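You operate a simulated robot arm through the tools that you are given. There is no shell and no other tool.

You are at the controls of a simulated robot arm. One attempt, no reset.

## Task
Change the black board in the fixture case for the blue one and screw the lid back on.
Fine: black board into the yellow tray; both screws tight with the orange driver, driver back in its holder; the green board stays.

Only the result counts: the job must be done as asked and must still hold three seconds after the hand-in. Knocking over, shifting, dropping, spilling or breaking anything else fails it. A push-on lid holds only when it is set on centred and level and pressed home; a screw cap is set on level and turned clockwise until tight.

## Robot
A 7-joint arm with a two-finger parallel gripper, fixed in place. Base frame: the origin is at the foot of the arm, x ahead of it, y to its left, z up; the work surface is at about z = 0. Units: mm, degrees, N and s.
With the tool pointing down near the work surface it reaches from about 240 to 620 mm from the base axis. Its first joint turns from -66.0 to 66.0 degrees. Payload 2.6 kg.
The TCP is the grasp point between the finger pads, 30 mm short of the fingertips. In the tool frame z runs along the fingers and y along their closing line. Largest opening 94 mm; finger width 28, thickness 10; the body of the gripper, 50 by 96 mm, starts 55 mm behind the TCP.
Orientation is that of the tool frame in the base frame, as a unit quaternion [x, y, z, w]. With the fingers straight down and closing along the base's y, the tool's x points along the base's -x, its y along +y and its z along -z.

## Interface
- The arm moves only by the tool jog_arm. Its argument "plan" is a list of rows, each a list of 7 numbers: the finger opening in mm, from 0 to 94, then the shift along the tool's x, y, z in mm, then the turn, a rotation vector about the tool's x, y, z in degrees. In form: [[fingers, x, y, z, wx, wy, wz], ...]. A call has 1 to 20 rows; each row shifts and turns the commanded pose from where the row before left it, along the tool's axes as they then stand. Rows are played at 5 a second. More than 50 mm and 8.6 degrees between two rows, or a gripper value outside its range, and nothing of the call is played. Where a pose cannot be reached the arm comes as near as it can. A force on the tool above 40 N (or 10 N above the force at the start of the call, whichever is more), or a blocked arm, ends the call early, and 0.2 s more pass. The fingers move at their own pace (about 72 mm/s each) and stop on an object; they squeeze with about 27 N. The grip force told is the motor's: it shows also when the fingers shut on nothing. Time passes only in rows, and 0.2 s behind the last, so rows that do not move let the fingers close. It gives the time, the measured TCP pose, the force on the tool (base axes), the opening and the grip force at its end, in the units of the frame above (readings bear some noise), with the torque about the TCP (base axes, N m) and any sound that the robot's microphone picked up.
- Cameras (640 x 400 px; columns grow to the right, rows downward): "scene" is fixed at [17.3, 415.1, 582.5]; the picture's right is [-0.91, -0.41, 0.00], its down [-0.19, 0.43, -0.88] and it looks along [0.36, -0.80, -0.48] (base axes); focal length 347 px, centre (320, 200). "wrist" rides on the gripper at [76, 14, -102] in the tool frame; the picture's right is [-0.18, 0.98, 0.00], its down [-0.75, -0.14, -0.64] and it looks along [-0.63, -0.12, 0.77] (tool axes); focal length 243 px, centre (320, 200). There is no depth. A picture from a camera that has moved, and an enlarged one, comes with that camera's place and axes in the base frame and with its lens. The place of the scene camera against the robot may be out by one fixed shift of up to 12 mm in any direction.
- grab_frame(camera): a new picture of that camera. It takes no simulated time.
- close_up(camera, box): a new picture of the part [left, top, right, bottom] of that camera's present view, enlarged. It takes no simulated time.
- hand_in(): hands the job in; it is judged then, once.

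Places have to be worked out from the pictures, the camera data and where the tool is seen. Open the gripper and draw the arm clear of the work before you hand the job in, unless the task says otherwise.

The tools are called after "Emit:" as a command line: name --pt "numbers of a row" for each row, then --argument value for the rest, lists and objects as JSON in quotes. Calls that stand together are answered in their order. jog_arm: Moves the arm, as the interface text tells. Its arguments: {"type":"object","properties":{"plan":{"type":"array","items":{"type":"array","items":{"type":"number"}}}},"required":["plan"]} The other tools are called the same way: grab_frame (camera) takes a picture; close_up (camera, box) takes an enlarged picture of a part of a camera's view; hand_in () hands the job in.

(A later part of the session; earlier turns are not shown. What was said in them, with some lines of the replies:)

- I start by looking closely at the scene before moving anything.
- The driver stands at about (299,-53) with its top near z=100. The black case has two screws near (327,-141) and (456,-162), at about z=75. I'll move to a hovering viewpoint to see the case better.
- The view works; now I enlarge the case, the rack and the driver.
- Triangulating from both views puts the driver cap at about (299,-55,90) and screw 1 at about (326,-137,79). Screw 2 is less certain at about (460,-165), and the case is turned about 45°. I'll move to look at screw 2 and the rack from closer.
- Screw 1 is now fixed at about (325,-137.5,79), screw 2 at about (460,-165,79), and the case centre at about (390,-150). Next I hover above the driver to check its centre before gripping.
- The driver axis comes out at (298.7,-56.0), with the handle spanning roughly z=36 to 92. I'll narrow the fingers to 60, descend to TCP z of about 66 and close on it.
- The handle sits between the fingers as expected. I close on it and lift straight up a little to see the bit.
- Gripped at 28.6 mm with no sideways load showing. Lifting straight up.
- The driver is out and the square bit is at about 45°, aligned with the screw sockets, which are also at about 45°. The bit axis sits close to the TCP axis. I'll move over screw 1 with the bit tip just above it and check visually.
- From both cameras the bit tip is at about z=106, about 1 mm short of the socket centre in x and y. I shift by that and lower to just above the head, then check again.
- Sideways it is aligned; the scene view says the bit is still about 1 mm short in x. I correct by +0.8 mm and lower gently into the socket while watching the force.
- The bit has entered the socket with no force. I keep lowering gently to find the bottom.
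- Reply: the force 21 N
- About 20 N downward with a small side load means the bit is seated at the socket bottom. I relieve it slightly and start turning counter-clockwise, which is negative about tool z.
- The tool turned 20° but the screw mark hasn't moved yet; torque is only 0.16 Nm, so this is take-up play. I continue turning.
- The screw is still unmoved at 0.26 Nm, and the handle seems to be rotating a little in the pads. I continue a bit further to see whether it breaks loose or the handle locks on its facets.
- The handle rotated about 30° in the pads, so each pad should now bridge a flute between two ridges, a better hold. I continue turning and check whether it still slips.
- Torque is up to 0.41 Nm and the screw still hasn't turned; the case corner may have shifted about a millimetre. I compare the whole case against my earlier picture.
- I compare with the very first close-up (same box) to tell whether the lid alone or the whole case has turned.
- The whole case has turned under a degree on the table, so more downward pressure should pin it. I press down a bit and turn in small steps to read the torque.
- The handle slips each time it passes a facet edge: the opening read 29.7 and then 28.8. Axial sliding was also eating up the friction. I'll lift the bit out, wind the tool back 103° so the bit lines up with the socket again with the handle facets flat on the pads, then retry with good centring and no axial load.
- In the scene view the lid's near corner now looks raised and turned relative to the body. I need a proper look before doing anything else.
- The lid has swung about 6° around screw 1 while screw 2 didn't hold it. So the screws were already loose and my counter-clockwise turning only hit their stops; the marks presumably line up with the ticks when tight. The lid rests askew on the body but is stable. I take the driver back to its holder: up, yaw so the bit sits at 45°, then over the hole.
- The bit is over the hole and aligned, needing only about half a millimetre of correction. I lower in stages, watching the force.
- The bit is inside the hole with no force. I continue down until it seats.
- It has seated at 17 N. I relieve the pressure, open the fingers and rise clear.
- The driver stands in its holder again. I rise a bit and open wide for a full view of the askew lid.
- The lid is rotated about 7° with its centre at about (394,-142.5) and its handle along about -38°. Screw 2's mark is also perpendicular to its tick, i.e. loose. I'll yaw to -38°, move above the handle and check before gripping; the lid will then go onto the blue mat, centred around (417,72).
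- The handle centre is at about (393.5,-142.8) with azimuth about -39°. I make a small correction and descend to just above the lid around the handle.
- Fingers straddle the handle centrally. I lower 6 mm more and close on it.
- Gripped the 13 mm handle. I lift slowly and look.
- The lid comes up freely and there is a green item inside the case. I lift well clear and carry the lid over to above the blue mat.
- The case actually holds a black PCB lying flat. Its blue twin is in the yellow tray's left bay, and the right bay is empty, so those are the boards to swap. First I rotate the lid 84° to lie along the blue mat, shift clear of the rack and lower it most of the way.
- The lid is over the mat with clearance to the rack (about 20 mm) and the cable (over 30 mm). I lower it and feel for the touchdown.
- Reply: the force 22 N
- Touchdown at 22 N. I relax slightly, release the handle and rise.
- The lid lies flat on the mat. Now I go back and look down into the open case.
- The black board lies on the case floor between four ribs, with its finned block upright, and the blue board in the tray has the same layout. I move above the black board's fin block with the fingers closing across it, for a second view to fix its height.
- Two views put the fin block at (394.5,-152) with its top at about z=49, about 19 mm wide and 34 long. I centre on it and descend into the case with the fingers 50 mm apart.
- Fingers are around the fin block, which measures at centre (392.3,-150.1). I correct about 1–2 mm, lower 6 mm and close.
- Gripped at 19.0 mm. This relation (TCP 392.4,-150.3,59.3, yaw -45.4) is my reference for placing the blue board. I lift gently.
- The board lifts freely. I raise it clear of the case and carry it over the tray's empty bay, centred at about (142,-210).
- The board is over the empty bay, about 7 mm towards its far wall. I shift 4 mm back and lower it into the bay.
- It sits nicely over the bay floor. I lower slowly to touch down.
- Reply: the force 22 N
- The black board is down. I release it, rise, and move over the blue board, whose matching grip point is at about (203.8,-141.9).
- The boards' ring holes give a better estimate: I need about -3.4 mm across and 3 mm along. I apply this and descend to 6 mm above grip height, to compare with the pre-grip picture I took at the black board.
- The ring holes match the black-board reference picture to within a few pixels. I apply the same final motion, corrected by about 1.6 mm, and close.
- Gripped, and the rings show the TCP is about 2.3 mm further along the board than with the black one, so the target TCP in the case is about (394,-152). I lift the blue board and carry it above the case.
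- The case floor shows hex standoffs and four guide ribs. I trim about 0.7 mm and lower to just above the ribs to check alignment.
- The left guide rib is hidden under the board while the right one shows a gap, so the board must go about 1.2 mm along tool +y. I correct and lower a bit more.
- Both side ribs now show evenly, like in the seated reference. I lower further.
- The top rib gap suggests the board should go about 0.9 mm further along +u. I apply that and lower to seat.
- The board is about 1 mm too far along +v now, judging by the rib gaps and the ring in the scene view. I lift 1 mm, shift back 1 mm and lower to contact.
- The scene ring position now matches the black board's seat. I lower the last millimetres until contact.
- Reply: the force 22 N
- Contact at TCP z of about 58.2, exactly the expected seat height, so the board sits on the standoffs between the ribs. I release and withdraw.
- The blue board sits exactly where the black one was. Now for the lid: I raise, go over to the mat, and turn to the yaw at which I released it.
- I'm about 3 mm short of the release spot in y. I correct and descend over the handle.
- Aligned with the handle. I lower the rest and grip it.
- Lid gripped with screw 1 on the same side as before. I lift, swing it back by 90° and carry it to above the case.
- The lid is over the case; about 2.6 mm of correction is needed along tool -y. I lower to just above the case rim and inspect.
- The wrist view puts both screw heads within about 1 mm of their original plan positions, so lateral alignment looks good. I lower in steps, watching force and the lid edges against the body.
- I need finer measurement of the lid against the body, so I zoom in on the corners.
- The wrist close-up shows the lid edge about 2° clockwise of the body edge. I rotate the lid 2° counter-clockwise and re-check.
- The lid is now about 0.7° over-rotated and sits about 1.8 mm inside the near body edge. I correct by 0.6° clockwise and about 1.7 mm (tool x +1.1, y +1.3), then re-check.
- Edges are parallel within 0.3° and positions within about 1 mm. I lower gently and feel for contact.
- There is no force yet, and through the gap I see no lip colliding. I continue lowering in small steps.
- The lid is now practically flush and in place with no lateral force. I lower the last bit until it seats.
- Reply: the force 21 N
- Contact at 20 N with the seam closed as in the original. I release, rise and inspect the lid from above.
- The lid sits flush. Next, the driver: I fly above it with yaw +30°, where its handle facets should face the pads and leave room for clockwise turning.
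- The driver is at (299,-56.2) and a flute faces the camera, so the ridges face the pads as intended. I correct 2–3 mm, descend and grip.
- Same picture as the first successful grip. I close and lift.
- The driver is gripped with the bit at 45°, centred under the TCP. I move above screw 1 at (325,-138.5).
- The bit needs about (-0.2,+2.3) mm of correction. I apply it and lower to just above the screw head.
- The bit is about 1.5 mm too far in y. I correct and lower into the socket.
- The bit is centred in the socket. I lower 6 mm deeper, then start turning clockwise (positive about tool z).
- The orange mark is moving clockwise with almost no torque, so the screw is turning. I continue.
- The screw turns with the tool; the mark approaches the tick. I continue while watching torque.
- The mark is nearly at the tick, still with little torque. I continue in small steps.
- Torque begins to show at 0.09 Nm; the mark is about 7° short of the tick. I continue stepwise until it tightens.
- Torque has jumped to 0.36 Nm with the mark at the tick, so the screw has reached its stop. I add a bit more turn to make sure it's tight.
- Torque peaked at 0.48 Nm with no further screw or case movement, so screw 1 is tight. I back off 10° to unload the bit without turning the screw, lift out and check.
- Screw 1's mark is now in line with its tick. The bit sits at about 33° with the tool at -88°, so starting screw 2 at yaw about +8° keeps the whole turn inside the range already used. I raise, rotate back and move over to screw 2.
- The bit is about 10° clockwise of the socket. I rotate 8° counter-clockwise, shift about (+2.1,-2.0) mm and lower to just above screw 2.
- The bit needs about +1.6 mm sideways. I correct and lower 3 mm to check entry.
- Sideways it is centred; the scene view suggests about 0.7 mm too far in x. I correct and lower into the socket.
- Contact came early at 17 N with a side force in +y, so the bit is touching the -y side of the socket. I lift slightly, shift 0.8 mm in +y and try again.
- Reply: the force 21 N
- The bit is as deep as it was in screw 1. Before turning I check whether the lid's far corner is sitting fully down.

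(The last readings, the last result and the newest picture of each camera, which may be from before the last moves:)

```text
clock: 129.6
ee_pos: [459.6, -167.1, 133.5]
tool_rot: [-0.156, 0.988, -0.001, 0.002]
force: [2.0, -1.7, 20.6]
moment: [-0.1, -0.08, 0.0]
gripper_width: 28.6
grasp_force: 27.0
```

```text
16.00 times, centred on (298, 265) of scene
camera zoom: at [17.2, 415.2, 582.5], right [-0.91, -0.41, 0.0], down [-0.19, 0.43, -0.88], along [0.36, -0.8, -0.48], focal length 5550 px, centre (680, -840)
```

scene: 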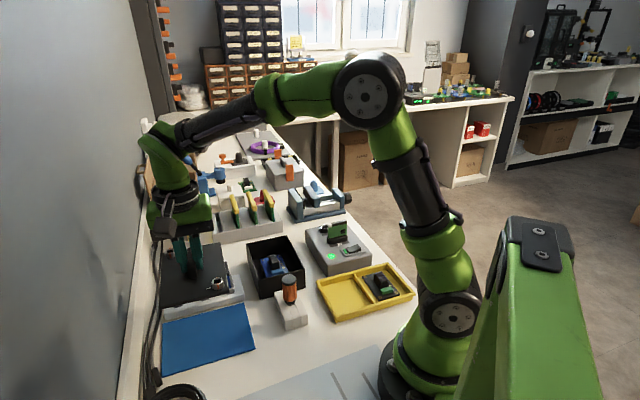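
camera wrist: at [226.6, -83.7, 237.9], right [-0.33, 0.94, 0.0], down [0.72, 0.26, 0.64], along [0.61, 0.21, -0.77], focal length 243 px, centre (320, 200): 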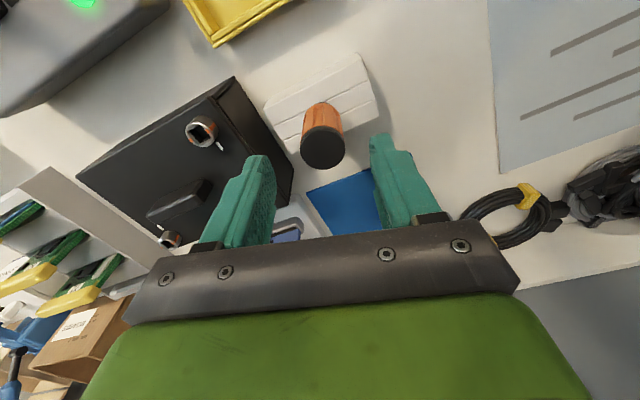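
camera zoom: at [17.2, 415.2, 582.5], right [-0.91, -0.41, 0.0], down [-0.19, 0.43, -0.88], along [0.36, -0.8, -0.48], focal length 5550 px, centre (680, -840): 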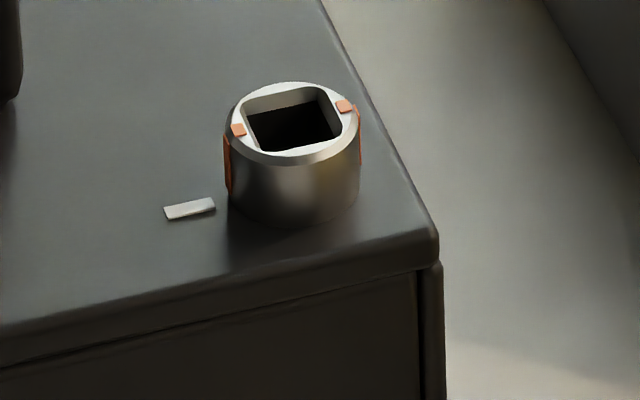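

The far corner seems about 1–2 mm high, as expected with that screw still loose. I keep light pressure and turn screw 2 clockwise.

Emit:
jog_arm --pt "10 0 0 -0.4 0 0 0" --pt "10 0 0 0 0 0 5" --pt "10 0 0 0 0 0 5" --pt "10 0 0 0 0 0 5" --pt "10 0 0 0 0 0 5"

Emit:
close_up --camera "scene" --box '[235, 220, 285, 260]'

Emit:
close_up --camera "wrist" --box '[260, 80, 380, 160]'

```text
clock: 130.8
ee_pos: [460.5, -166.8, 133.3]
tool_rot: [0.019, 1.0, 0.0, 0.001]
force: [3.5, -4.9, 18.2]
moment: [-0.3, -0.18, 0.03]
gripper_width: 28.6
grasp_force: 27.4
```

```text
10.00 times, centred on (260, 240) of scene
camera zoom: at [17.2, 415.2, 582.5], right [-0.91, -0.41, 0.0], down [-0.19, 0.43, -0.88], along [0.36, -0.8, -0.48], focal length 3469 px, centre (920, -200)
```

zoom: 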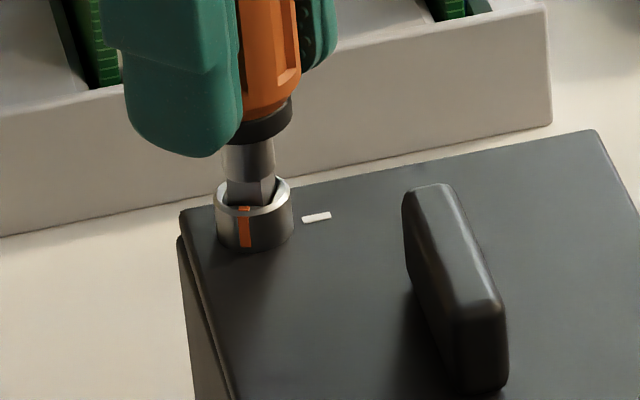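

```text
5.00 times, centred on (320, 120) of wrist
camera zoom: at [386.1, -149.5, 236.5], right [0.22, 0.98, 0.0], down [0.75, -0.17, 0.64], along [0.63, -0.14, -0.77], focal length 1213 px, centre (320, 600)
```

zoom: 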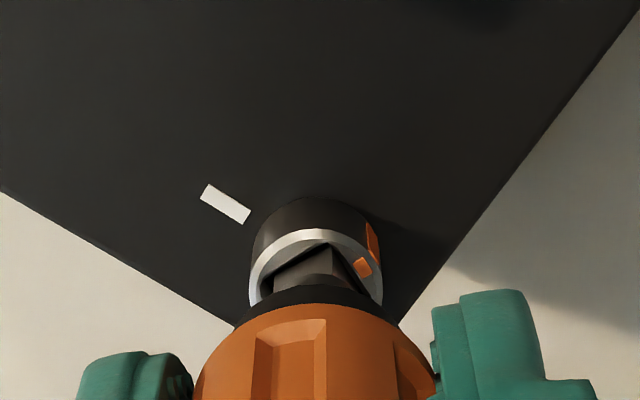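

Screw 2 turns along too. I trim the side loads a little and continue.

Emit:
jog_arm --pt "10 -0.3 -0.4 -0.4 0 0 5" --pt "10 0 0 0 0 0 6" --pt "10 0 0 0 0 0 6" --pt "10 0 0 0 0 0 6" --pt "10 0 0 0 0 0 6"

Emit:
close_up --camera "scene" --box '[235, 220, 285, 260]'

Emit:
close_up --camera "wrist" --box '[260, 80, 380, 160]'

```text
clock: 132.0
ee_pos: [461.2, -167.2, 132.4]
tool_rot: [0.268, 0.963, -0.001, -0.001]
force: [4.3, -5.2, 12.1]
moment: [-0.32, -0.18, 0.07]
gripper_width: 28.6
grasp_force: 26.9
```

```text
10.00 times, centred on (260, 240) of scene
camera zoom: at [17.2, 415.1, 582.5], right [-0.91, -0.41, 0.0], down [-0.19, 0.43, -0.88], along [0.36, -0.8, -0.48], focal length 3469 px, centre (920, -200)
```

zoom: 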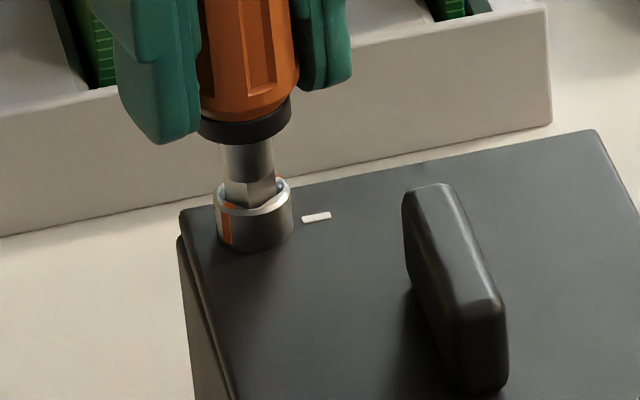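

```text
5.00 times, centred on (320, 120) of wrist
camera zoom: at [404.0, -115.4, 236.6], right [0.67, 0.75, 0.0], down [0.57, -0.51, 0.64], along [0.48, -0.43, -0.77], focal length 1213 px, centre (320, 600)
```

zoom: 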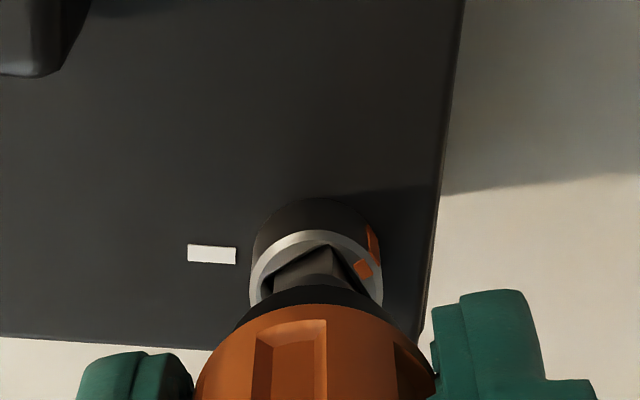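

Emit:
jog_arm --pt "10 -0.5 -0.2 -0.2 0 0 5" --pt "10 0 0 0 0 0 6" --pt "10 0 0 0 0 0 6" --pt "10 0 0 0 0 0 6"

Emit:
jog_arm --pt "10 0 0 0 0 0 5" --pt "10 0 0 0 0 0 5"

Emit:
close_up --camera "scene" --box '[235, 220, 285, 260]'

Emit:
close_up --camera "wrist" --box '[260, 80, 380, 160]'

```text
clock: 133.0
ee_pos: [460.7, -168.3, 133.6]
tool_rot: [0.455, 0.89, 0.0, -0.001]
force: [0.5, -3.0, 8.5]
moment: [-0.25, -0.05, 0.01]
gripper_width: 28.5
grasp_force: 26.8
```

```text
clock: 133.6
ee_pos: [460.0, -166.1, 133.2]
tool_rot: [0.531, 0.848, 0.0, 0.0]
force: [-0.3, -3.9, 8.8]
moment: [-0.25, 0.01, 0.01]
gripper_width: 28.9
grasp_force: 27.1
```

```text
10.00 times, centred on (260, 240) of scene
camera zoom: at [17.2, 415.1, 582.5], right [-0.91, -0.41, 0.0], down [-0.19, 0.43, -0.88], along [0.36, -0.8, -0.48], focal length 3469 px, centre (920, -200)
```

zoom: 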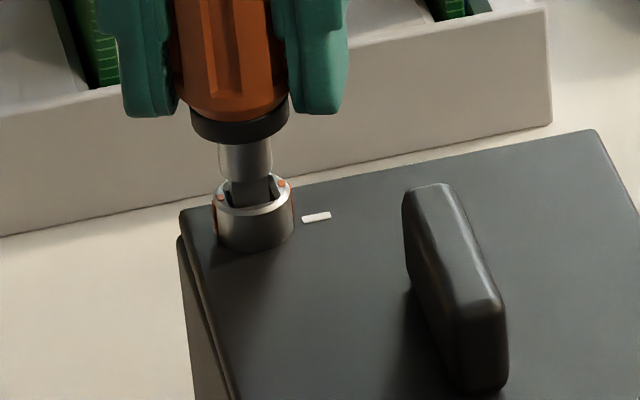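

```text
5.00 times, centred on (320, 120) of wrist
camera zoom: at [441.2, -92.6, 236.7], right [0.96, 0.26, 0.0], down [0.2, -0.74, 0.64], along [0.17, -0.62, -0.77], focal length 1213 px, centre (320, 600)
```

zoom: 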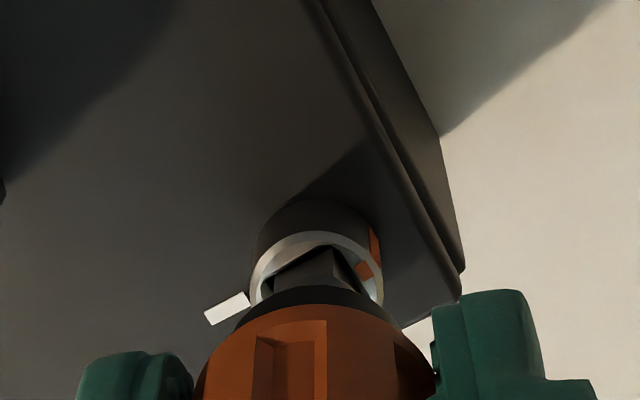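

The mark is almost in line with its tick. I continue in small steps until it tightens.

Emit:
jog_arm --pt "10 0 0 0 0 0 4" --pt "10 0 0 0 0 0 4"

Emit:
jog_arm --pt "10 0 0 0 0 0 4" --pt "10 0 0 0 0 0 4"

Emit:
close_up --camera "scene" --box '[235, 220, 285, 260]'

Emit:
close_up --camera "wrist" --box '[260, 80, 380, 160]'

```text
clock: 134.2
ee_pos: [459.7, -167.8, 133.9]
tool_rot: [0.589, 0.808, -0.001, 0.001]
force: [-0.5, -6.1, 4.5]
moment: [-0.35, 0.05, 0.05]
gripper_width: 28.5
grasp_force: 27.1
```

```text
clock: 134.8
ee_pos: [461.0, -168.0, 133.0]
tool_rot: [0.644, 0.765, -0.001, 0.0]
force: [-8.0, -7.7, 6.2]
moment: [-0.39, 0.45, 0.18]
gripper_width: 28.5
grasp_force: 27.0
```

```text
10.00 times, centred on (260, 240) of scene
camera zoom: at [17.2, 415.1, 582.5], right [-0.91, -0.41, 0.0], down [-0.19, 0.43, -0.88], along [0.36, -0.8, -0.48], focal length 3469 px, centre (920, -200)
```

zoom: 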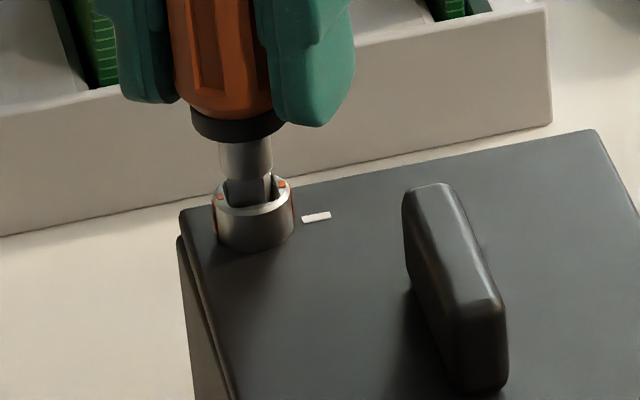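

```text
5.00 times, centred on (320, 120) of wrist
camera zoom: at [462.8, -90.4, 236.7], right [1.0, -0.01, 0.0], down [-0.01, -0.77, 0.64], along [-0.01, -0.64, -0.77], focal length 1213 px, centre (320, 600)
```

zoom: 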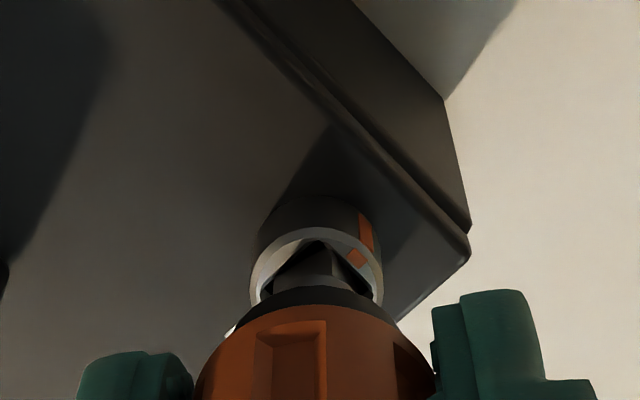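

Torque is rising to 0.18 Nm. I relieve the side load slightly and continue tightening.

Emit:
jog_arm --pt "10 -0.4 -0.6 0 0 0 4" --pt "10 0 0 0 0 0 4"

Emit:
jog_arm --pt "10 0 0 0 0 0 4" --pt "10 0 0 0 0 0 4"

Emit:
close_up --camera "scene" --box '[235, 220, 285, 260]'

Emit:
close_up --camera "scene" --box '[240, 210, 340, 290]'

```text
clock: 135.4
ee_pos: [460.2, -168.7, 133.7]
tool_rot: [0.695, 0.719, 0.0, 0.0]
force: [-4.1, -6.3, 1.0]
moment: [-0.29, 0.28, 0.4]
gripper_width: 28.5
grasp_force: 26.4
```

```text
clock: 136.0
ee_pos: [459.4, -167.5, 133.2]
tool_rot: [0.743, 0.669, -0.001, -0.001]
force: [-9.1, -1.9, 4.5]
moment: [0.05, 0.5, 0.4]
gripper_width: 29.1
grasp_force: 27.6
```

```text
10.00 times, centred on (260, 240) of scene
camera zoom: at [17.3, 415.1, 582.5], right [-0.91, -0.41, 0.0], down [-0.19, 0.43, -0.88], along [0.36, -0.8, -0.48], focal length 3469 px, centre (920, -200)
```

zoom: 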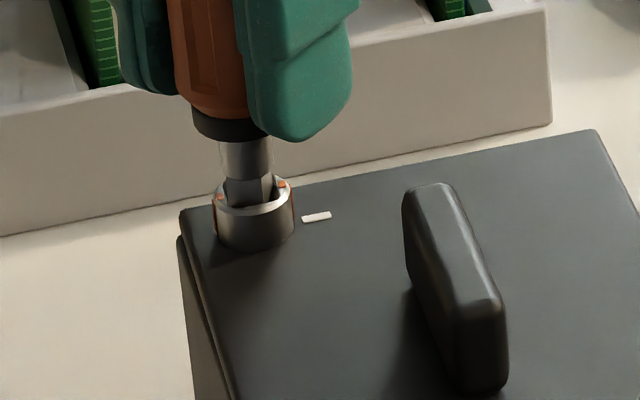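

```text
5.00 times, centred on (290, 250) of scene
camera zoom: at [17.3, 415.1, 582.5], right [-0.91, -0.41, 0.0], down [-0.19, 0.43, -0.88], along [0.36, -0.8, -0.48], focal length 1734 px, centre (470, -50)
```

zoom: 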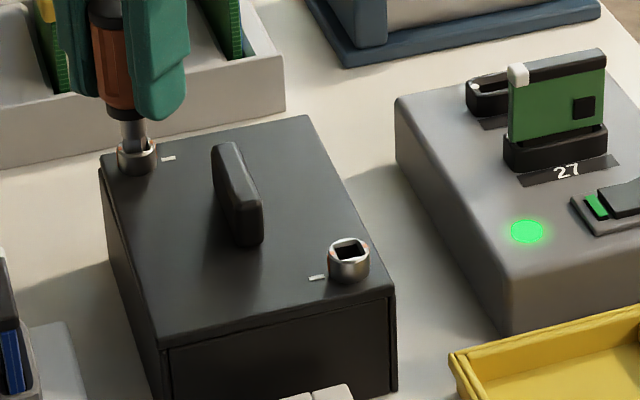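

0.40 Nm with the handle at its slip limit and the mark at the tick, so screw 2 is at its stop as well. I back off, lift out, and inspect the lid seam from a better angle.

Emit:
jog_arm --pt "10 0 0 0 0 0 -5" --pt "10 0 0 0 0 0 -5" --pt "10 0 0 -3 0 0 0" --pt "10 0 0 -10 0 0 0" --pt "10 0 0 -20 0 0 0" --pt "10 0 0 -20 0 0 0" --pt "10 0 0 0 0 0 0"

Emit:
close_up --camera "scene" --box '[240, 232, 265, 252]'

Emit:
close_up --camera "wrist" --box '[240, 40, 400, 160]'

Emit:
close_up --camera "scene" --box '[240, 230, 320, 330]'

```text
clock: 137.6
ee_pos: [461.1, -168.2, 186.9]
tool_rot: [0.682, 0.732, 0.0, 0.001]
force: [0.8, -1.2, -0.2]
moment: [0.01, -0.02, 0.0]
gripper_width: 28.7
grasp_force: 27.0
```

```text
16.00 times, centred on (252, 242) of scene
camera zoom: at [17.3, 415.1, 582.5], right [-0.91, -0.41, 0.0], down [-0.19, 0.43, -0.88], along [0.36, -0.8, -0.48], focal length 5550 px, centre (1400, -472)
```

zoom: 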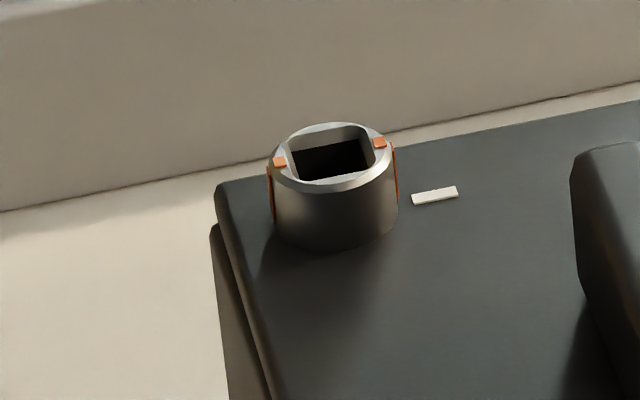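

```text
3.33 times, centred on (320, 100) of wrist
camera zoom: at [470.6, -90.7, 289.8], right [0.99, -0.11, 0.0], down [-0.09, -0.76, 0.64], along [-0.07, -0.64, -0.77], focal length 809 px, centre (320, 533)
```

zoom: 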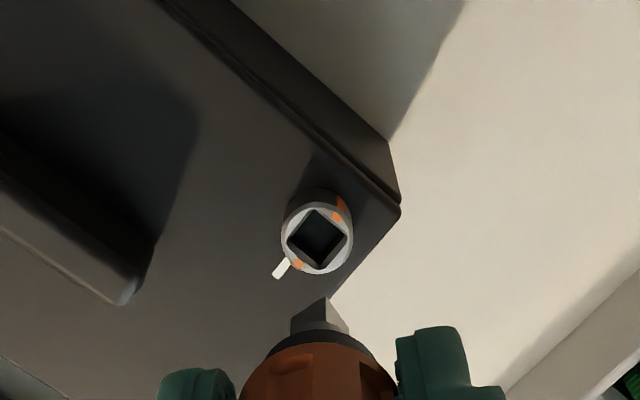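

```text
4.00 times, centred on (280, 280) of scene
camera zoom: at [17.3, 415.1, 582.5], right [-0.91, -0.41, 0.0], down [-0.19, 0.43, -0.88], along [0.36, -0.8, -0.48], focal length 1388 px, centre (480, -120)
```

zoom: 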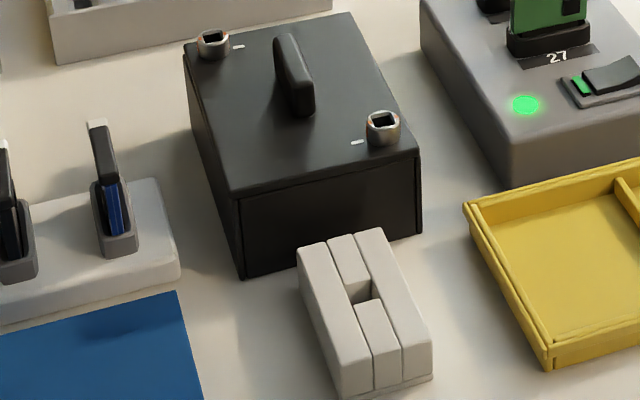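

Both marks are in line with their ticks. I compare with the very first picture of the case (same crops) to see whether the lid sits as it did originally.

Emit:
close_up --camera "scene" --box '[150, 220, 310, 320]'

Emit:
close_up --camera "scene" --box '[240, 210, 340, 290]'

Emit:
close_up --camera "wrist" --box '[270, 40, 350, 110]'

```text
4.00 times, centred on (230, 270) of scene
camera zoom: at [17.3, 415.1, 582.5], right [-0.91, -0.41, 0.0], down [-0.19, 0.43, -0.88], along [0.36, -0.8, -0.48], focal length 1388 px, centre (680, -80)
```

zoom: 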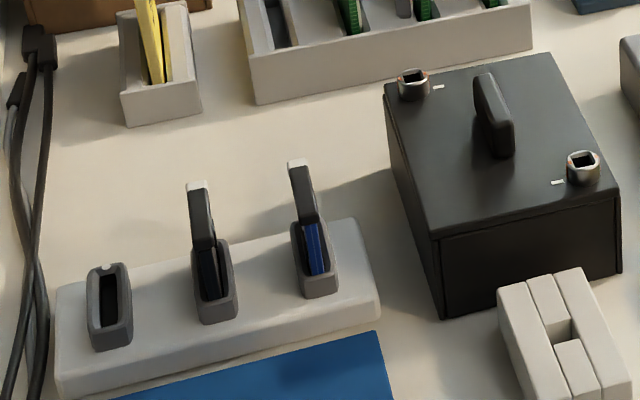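

```text
5.00 times, centred on (290, 250) of scene
camera zoom: at [17.3, 415.1, 582.5], right [-0.91, -0.41, 0.0], down [-0.19, 0.43, -0.88], along [0.36, -0.8, -0.48], focal length 1734 px, centre (470, -50)
```

zoom: 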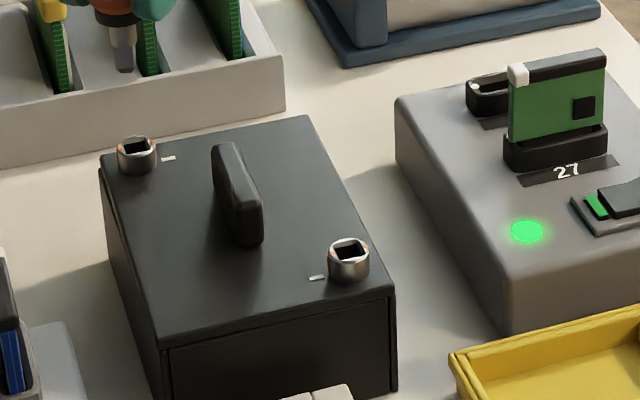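

```text
5.71 times, centred on (310, 75) of wrist
camera zoom: at [470.6, -90.7, 289.8], right [0.99, -0.11, 0.0], down [-0.09, -0.76, 0.64], along [-0.07, -0.64, -0.77], focal length 1386 px, centre (377, 914)
```

zoom: 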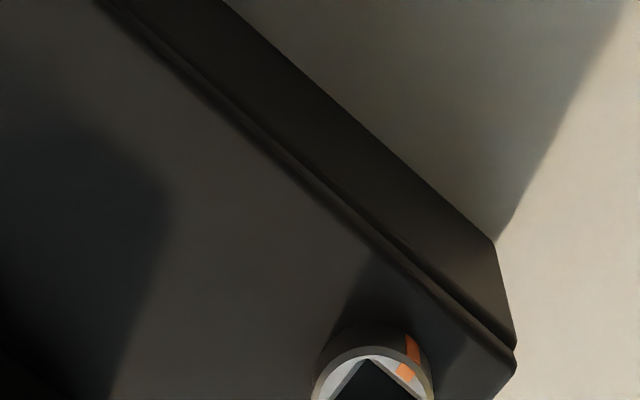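

The lid is within a pixel or two of its original pose and both marks are aligned. Now I return the driver: rotate 14° so the bit is at 45° and fly over the holder.

Emit:
jog_arm --pt "10 0 0 0 0 0 -7" --pt "10 0 0 0 0 0 -7" --pt "10 13 -10 0 0 0 0" --pt "10 26 -20.1 0 0 0 0" --pt "10 30 -23.2 0 0 0 0" --pt "10 30 -23.2 0 0 0 0" --pt "10 30 -23.2 0 0 0 0" --pt "10 18 -14 0 0 0 0" --pt "10 9 -7 0 0 0 0" --pt "10 0 0 30 0 0 0" --pt "10 0 0 30 0 0 0" --pt "10 0 0 15 0 0 0" --pt "10 0 0 0 0 0 0"

Emit:
close_up --camera "wrist" --box '[260, 60, 380, 160]'

Emit:
close_up --camera "scene" --box '[260, 260, 330, 330]'

```text
clock: 140.4
ee_pos: [296.4, -57.1, 111.5]
tool_rot: [0.588, 0.809, 0.0, 0.0]
force: [0.1, -0.4, -0.7]
moment: [0.03, 0.0, -0.01]
gripper_width: 28.7
grasp_force: 26.9
```

```text
4.00 times, centred on (320, 110) of wrist
camera zoom: at [287.6, 20.3, 214.8], right [0.99, 0.13, 0.0], down [0.1, -0.76, 0.64], along [0.08, -0.64, -0.77], focal length 970 px, centre (320, 560)
```

zoom: 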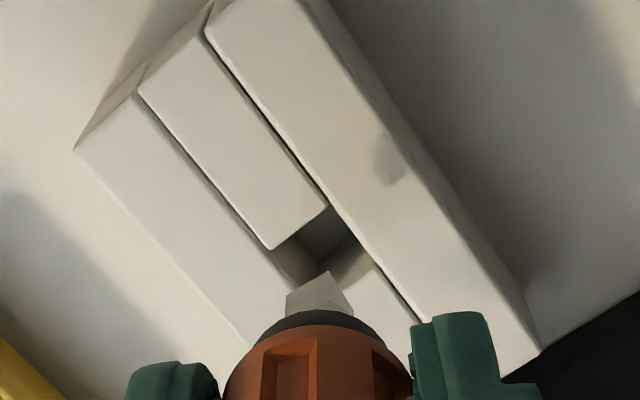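

```text
5.71 times, centred on (295, 295) of scene
camera zoom: at [17.3, 415.1, 582.5], right [-0.91, -0.41, 0.0], down [-0.19, 0.43, -0.88], along [0.36, -0.8, -0.48], focal length 1982 px, centre (463, -343)
```

zoom: 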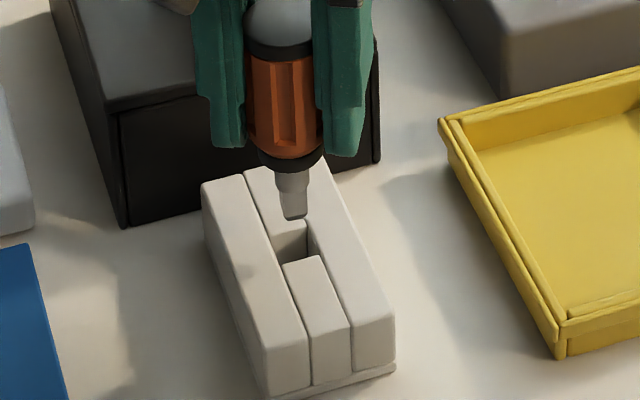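

I'm about 1.8 mm off the hole centre and the bit about 6° off. I correct both and lower to check entry.

Emit:
jog_arm --pt "10 0 0 0 0 0 -6" --pt "10 -1.5 1.1 0 0 0 0" --pt "10 0 0 14 0 0 0" --pt "10 0 0 8 0 0 0" --pt "10 0 0 0 0 0 0" --pt "10 0 0 0 0 0 0"

Emit:
close_up --camera "wrist" --box '[260, 60, 380, 160]'

Emit:
close_up --camera "scene" --box '[260, 260, 330, 330]'

```text
clock: 141.8
ee_pos: [298.3, -56.5, 89.6]
tool_rot: [0.544, 0.839, 0.0, 0.0]
force: [0.6, 0.2, -0.4]
moment: [0.0, 0.0, 0.0]
gripper_width: 29.0
grasp_force: 26.8
```

```text
4.00 times, centred on (320, 110) of wrist
camera zoom: at [281.5, 18.8, 192.8], right [0.97, 0.23, 0.0], down [0.18, -0.75, 0.64], along [0.15, -0.62, -0.77], focal length 970 px, centre (320, 560)
```

zoom: 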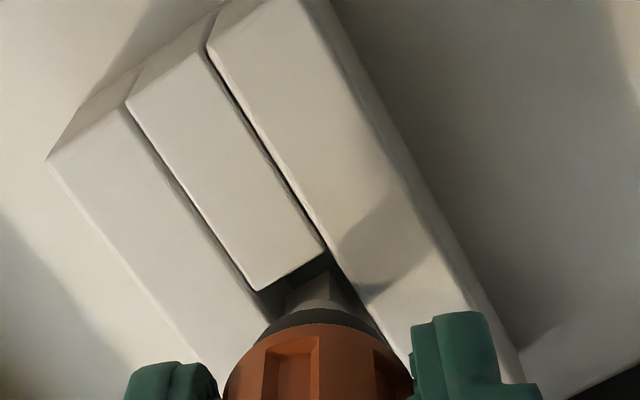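

```text
5.71 times, centred on (295, 295) of scene
camera zoom: at [17.3, 415.1, 582.5], right [-0.91, -0.41, 0.0], down [-0.19, 0.43, -0.88], along [0.36, -0.8, -0.48], focal length 1982 px, centre (463, -343)
```

zoom: 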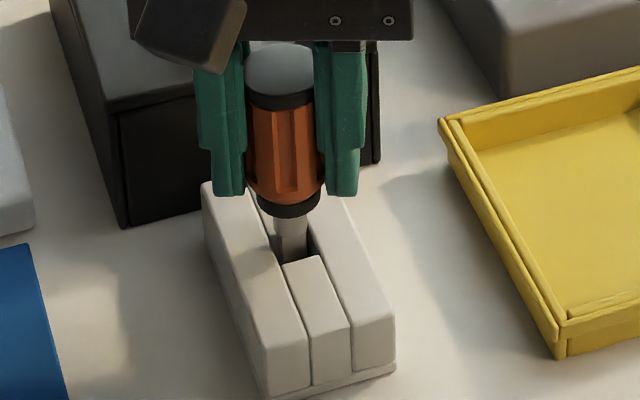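

The bit is entering the hole, sitting slightly to one side. I shift 0.7 mm and continue down.

Emit:
jog_arm --pt "10 0 -0.7 2 0 0 0" --pt "10 0 0 4 0 0 0" --pt "10 0 0 4 0 0 0" --pt "10 0 0 0 0 0 0"

Emit:
close_up --camera "wrist" --box '[260, 60, 380, 160]'

Emit:
close_up --camera "scene" --box '[260, 260, 330, 330]'

```text
clock: 142.8
ee_pos: [299.0, -57.8, 80.7]
tool_rot: [0.545, 0.839, 0.001, 0.002]
force: [-3.6, 1.8, 19.5]
moment: [-0.08, 0.06, 0.09]
gripper_width: 28.4
grasp_force: 26.7
```

```text
4.00 times, centred on (320, 110) of wrist
camera zoom: at [282.0, 17.9, 183.7], right [0.97, 0.23, 0.0], down [0.18, -0.75, 0.64], along [0.15, -0.62, -0.77], focal length 970 px, centre (320, 560)
```

zoom: 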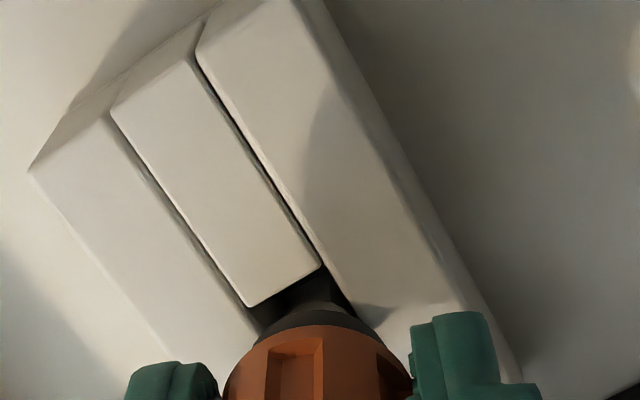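

```text
5.71 times, centred on (295, 295) of scene
camera zoom: at [17.2, 415.1, 582.5], right [-0.91, -0.41, 0.0], down [-0.19, 0.43, -0.88], along [0.36, -0.8, -0.48], focal length 1982 px, centre (463, -343)
```

zoom: 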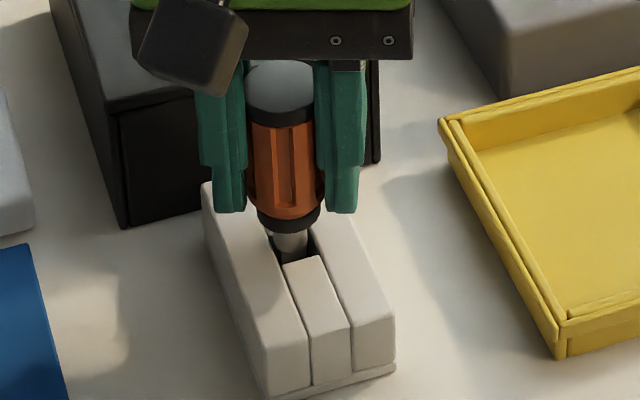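

Contact came early with a reaction toward (-x,+y): the shank is catching on the far edge of the hole. I lift 3 mm, shift about 1.5 mm that way and retry.

Emit:
jog_arm --pt "10 0 0 -3 0 0 0" --pt "10 1.5 -0.5 0 0 0 0" --pt "10 0 0 2 0 0 0" --pt "10 0 0 2 0 0 0" --pt "10 0 0 0 0 0 0"

Emit:
close_up --camera "wrist" --box '[260, 60, 380, 160]'

Emit:
close_up --camera "scene" --box '[260, 260, 330, 330]'

```text
clock: 144.0
ee_pos: [296.9, -56.0, 78.9]
tool_rot: [0.544, 0.839, 0.0, 0.0]
force: [0.0, 0.2, -0.9]
moment: [-0.01, -0.02, 0.02]
gripper_width: 28.7
grasp_force: 27.0
```

```text
4.00 times, centred on (320, 110) of wrist
camera zoom: at [280.8, 19.3, 181.8], right [0.97, 0.23, 0.0], down [0.18, -0.75, 0.64], along [0.15, -0.62, -0.77], focal length 970 px, centre (320, 560)
```

zoom: 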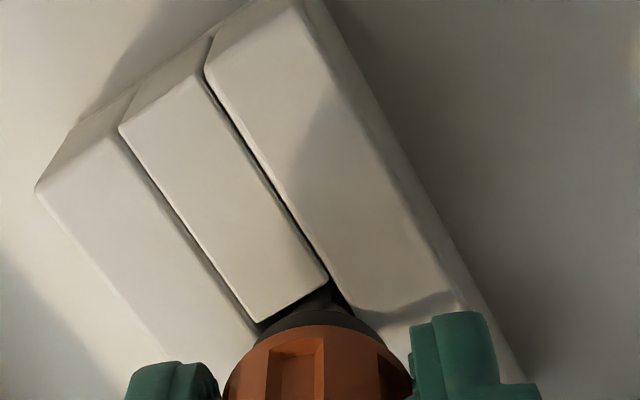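

```text
5.71 times, centred on (295, 295) of scene
camera zoom: at [17.3, 415.1, 582.5], right [-0.91, -0.41, 0.0], down [-0.19, 0.43, -0.88], along [0.36, -0.8, -0.48], focal length 1982 px, centre (463, -343)
```

zoom: 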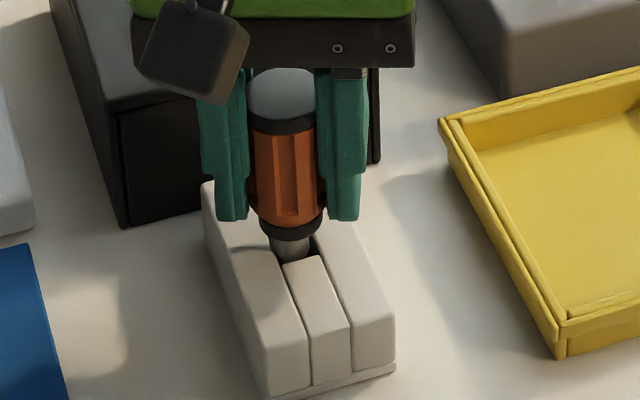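

It goes in freely now. I continue down in small steps to the seat.

Emit:
jog_arm --pt "10 0 0 3 0 0 0" --pt "10 0 0 3 0 0 0" --pt "10 0 0 2 0 0 0" --pt "10 0 0 0 0 0 0"

Emit:
close_up --camera "scene" --box '[260, 260, 330, 330]'

```text
clock: 145.0
ee_pos: [298.9, -56.3, 70.4]
tool_rot: [0.544, 0.839, 0.001, 0.0]
force: [-4.3, 0.8, 21.0]
moment: [0.05, 0.24, 0.01]
gripper_width: 28.9
grasp_force: 26.7
```

```text
5.71 times, centred on (295, 295) of scene
camera zoom: at [17.2, 415.1, 582.5], right [-0.91, -0.41, 0.0], down [-0.19, 0.43, -0.88], along [0.36, -0.8, -0.48], focal length 1982 px, centre (463, -343)
```

zoom: 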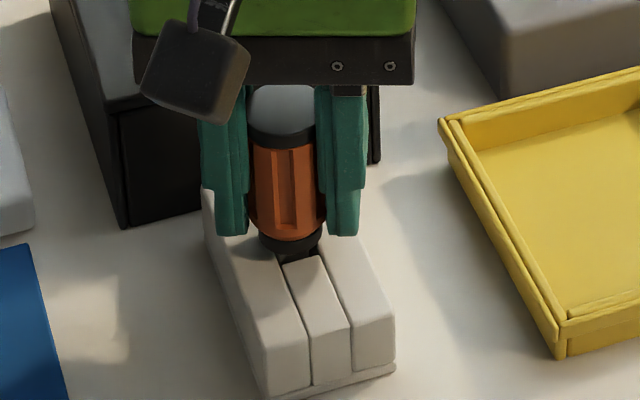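

Contact at z=70.4 is about 3 mm above the earlier seat and the handle looks about 3 mm off to the +x side. I raise a bit, shift -x and try again.

Emit:
jog_arm --pt "10 0 0 -2 0 0 0" --pt "10 0.6 -1.1 0 0 0 0" --pt "10 0 0 2 0 0 0" --pt "10 0 0 1.5 0 0 0" --pt "10 0 0 0 0 0 0"

Emit:
close_up --camera "scene" --box '[260, 260, 330, 330]'

Emit:
close_up --camera "wrist" --box '[240, 60, 400, 200]'

```text
clock: 146.2
ee_pos: [297.0, -57.0, 70.2]
tool_rot: [0.545, 0.838, 0.001, 0.001]
force: [-6.5, -1.3, 22.2]
moment: [-0.08, 0.38, 0.03]
gripper_width: 28.8
grasp_force: 27.2
```

```text
5.71 times, centred on (295, 295) of scene
camera zoom: at [17.2, 415.1, 582.5], right [-0.91, -0.41, 0.0], down [-0.19, 0.43, -0.88], along [0.36, -0.8, -0.48], focal length 1982 px, centre (463, -343)
```

zoom: 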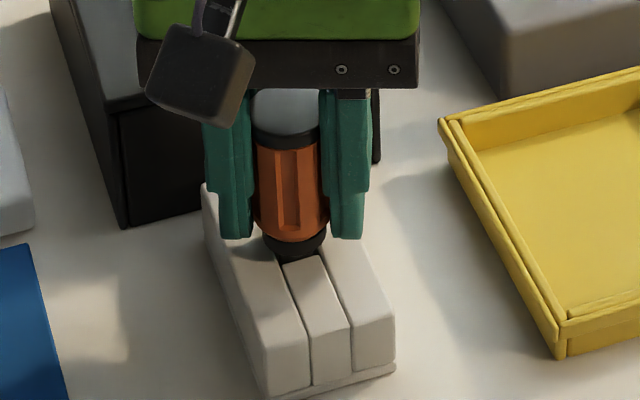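

```text
2.86 times, centred on (320, 130) of wrist
camera zoom: at [279.9, 18.7, 172.7], right [0.97, 0.23, 0.0], down [0.18, -0.75, 0.64], along [0.15, -0.62, -0.77], focal length 693 px, centre (320, 400)
```

zoom: 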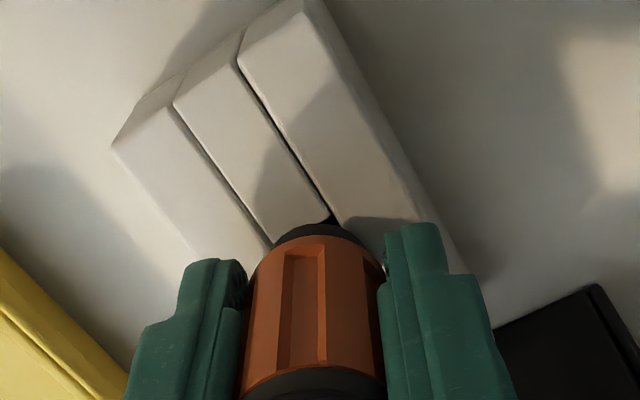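

The collar and cap positions now match the seated reference picture, so the driver is home and the grip just slid about 3 mm on the handle. I relax the pressure and open.

Emit:
jog_arm --pt "10 0.1 -0.4 -0.9 0 0 0" --pt "10 0 0 0 0 0 0" --pt "45 0 0 0 0 0 0" --pt "45 0 0 0 0 0 0" --pt "45 0 0 0 0 0 0"

Emit:
close_up --camera "scene" --box '[260, 260, 330, 330]'

Emit:
close_up --camera "wrist" --box '[240, 60, 400, 200]'

```text
clock: 147.4
ee_pos: [296.0, -55.9, 69.4]
tool_rot: [0.545, 0.839, -0.001, 0.0]
force: [0.1, -0.4, -0.8]
moment: [-0.01, -0.02, 0.02]
gripper_width: 45.1
grasp_force: 0.0
```

```text
5.71 times, centred on (295, 295) of scene
camera zoom: at [17.3, 415.1, 582.5], right [-0.91, -0.41, 0.0], down [-0.19, 0.43, -0.88], along [0.36, -0.8, -0.48], focal length 1982 px, centre (463, -343)
```

zoom: 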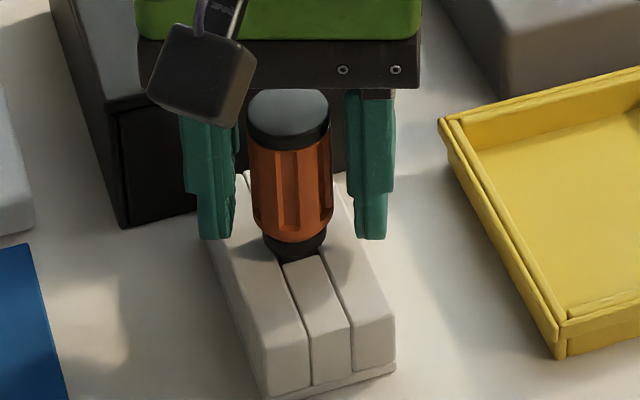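

```text
2.86 times, centred on (320, 130) of wrist
camera zoom: at [279.4, 18.7, 172.7], right [0.97, 0.23, 0.0], down [0.18, -0.75, 0.64], along [0.15, -0.62, -0.77], focal length 693 px, centre (320, 400)
```

zoom: 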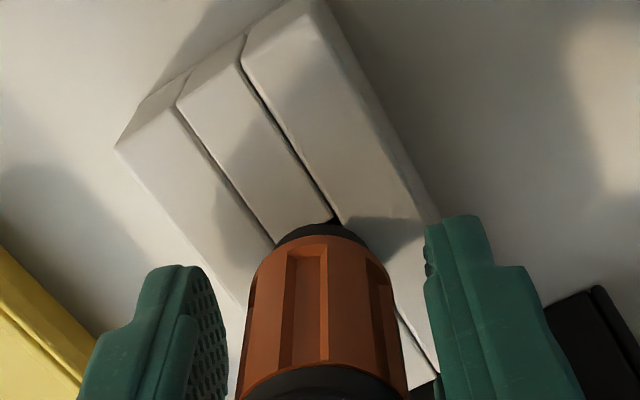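

The driver stands upright at its reference position. I rise straight up and withdraw for a final check.

Emit:
jog_arm --pt "45 0 0 -20 0 0 0" --pt "45 0 0 -40 0 0 0" --pt "60 0 0 -45 0 0 0" --pt "60 0 0 -45 0 0 0" --pt "94 0 0 -45 0 0 0" --pt "94 0 0 -30 0 0 0" --pt "94 0 0 0 0 0 8" --pt "94 0 0 0 0 0 0"

Emit:
grab_frame --camera "scene"

Emit:
grab_frame --camera "wrist"

Emit:
close_up --camera "scene" --box '[240, 210, 340, 290]'

Emit:
close_up --camera "scene" --box '[240, 230, 320, 330]'

Emit:
close_up --camera "scene" --box '[310, 220, 430, 330]'

```text
clock: 149.2
ee_pos: [297.5, -56.3, 295.7]
tool_rot: [0.602, 0.799, -0.001, 0.0]
force: [-0.5, 0.2, -0.4]
moment: [0.02, -0.02, -0.02]
gripper_width: 94.0
grasp_force: 0.0
```

```text
taken
```

scene: 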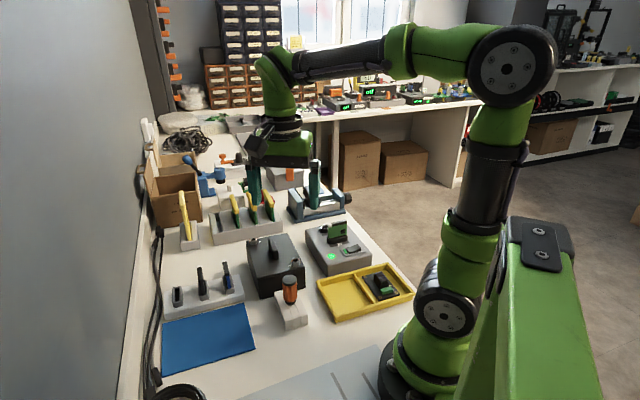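

```text
taken
camera wrist: at [290.2, 20.7, 399.1], right [1.0, 0.09, 0.0], down [0.07, -0.76, 0.64], along [0.06, -0.64, -0.77], focal length 243 px, centre (320, 200)
```

wrist: 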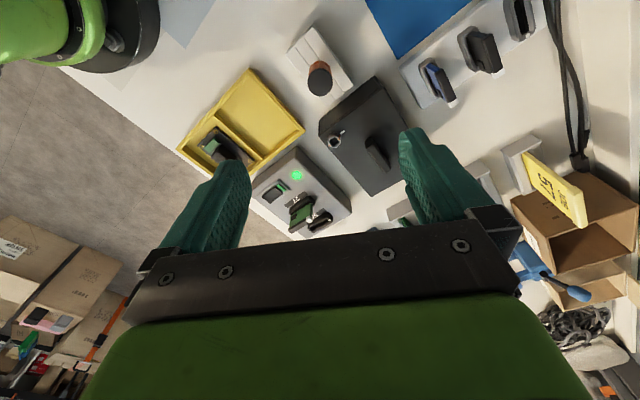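

```text
5.00 times, centred on (290, 250) of scene
camera zoom: at [17.3, 415.1, 582.5], right [-0.91, -0.41, 0.0], down [-0.19, 0.43, -0.88], along [0.36, -0.8, -0.48], focal length 1734 px, centre (470, -50)
```

zoom: 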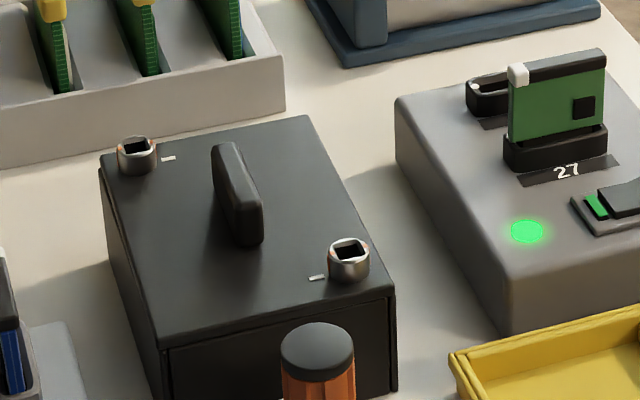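

```text
4.00 times, centred on (280, 280) of scene
camera zoom: at [17.3, 415.1, 582.5], right [-0.91, -0.41, 0.0], down [-0.19, 0.43, -0.88], along [0.36, -0.8, -0.48], focal length 1388 px, centre (480, -120)
```

zoom: 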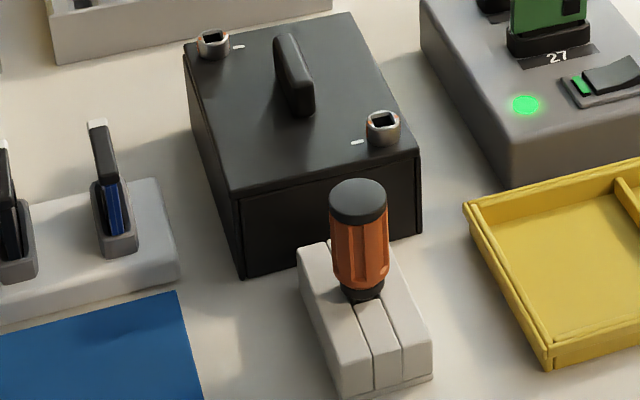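

```text
3.64 times, centred on (370, 275) of scene
camera zoom: at [17.3, 415.1, 582.5], right [-0.91, -0.41, 0.0], down [-0.19, 0.43, -0.88], along [0.36, -0.8, -0.48], focal length 1262 px, centre (138, -73)
```

zoom: 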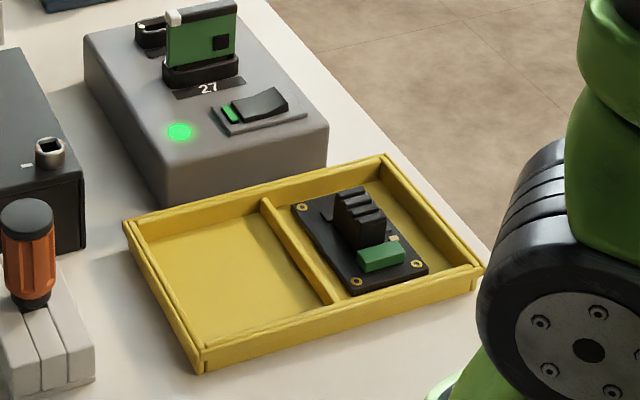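

Everything checks out: lid seated, both marks on their ticks, driver in its holder, black board in the tray's right bay, blue board inside, green boards untouched. I raise the arm further clear and hand in.

Emit:
jog_arm --pt "94 20 0 -30 0 0 0" --pt "94 20 0 -30 0 0 0" --pt "94 0 0 0 0 0 0" --pt "94 0 0 0 0 0 0"

Emit:
grab_frame --camera "scene"

```text
clock: 150.2
ee_pos: [284.4, -17.6, 355.4]
tool_rot: [0.602, 0.799, 0.0, -0.001]
force: [0.6, 0.2, 0.3]
moment: [0.0, 0.02, 0.01]
gripper_width: 94.2
grasp_force: 0.1
```

```text
taken
```

scene: 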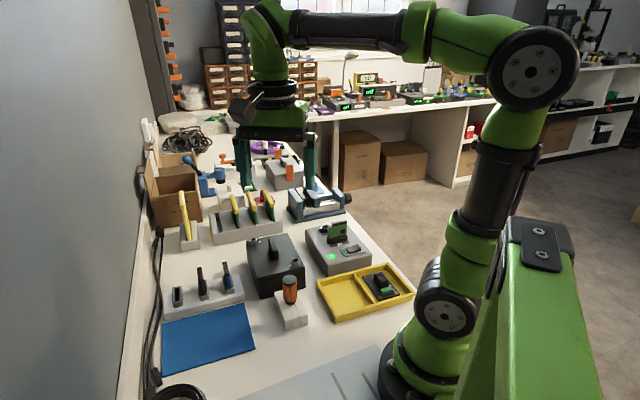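

The arm is clear and the scene is stable, so I hand in the job.

Emit:
hand_in

```text
The job is handed in.
```

The job is handed in; I don't have the verdict. As far as the cameras and force readings show, it was done as asked.

- **Boards:** The blue board sits on the standoffs in the case, exactly where the black one was. The black board is in the yellow tray's right-hand bay. I left the green boards alone.
- **Lid and screws:** The lid is back within a pixel or two of its original position. Both screws were turned clockwise to their stops, reaching about 0.48 Nm on the first and 0.40 Nm on the second, with the marks in line with their ticks. The handle was slipping in the gripper at those torques, so I could not turn harder.
- **Driver:** It stands upright in its holder at its starting position, and the arm is raised clear with the gripper open.

**What could count against it:**
- **Case shifted slightly:** I first took the screws for tight and turned screw 1 counter-clockwise. That swung the lid about 7° and turned the case by roughly 1° on the table. The lid now sits about 1° off the case body, and the far corner of the body shows slightly from under it.
- **Screws may have started loose:** They appear to have been loose from the start, with their marks square to the ticks. I took mark-on-tick as the tight position because that is where the torque rose.
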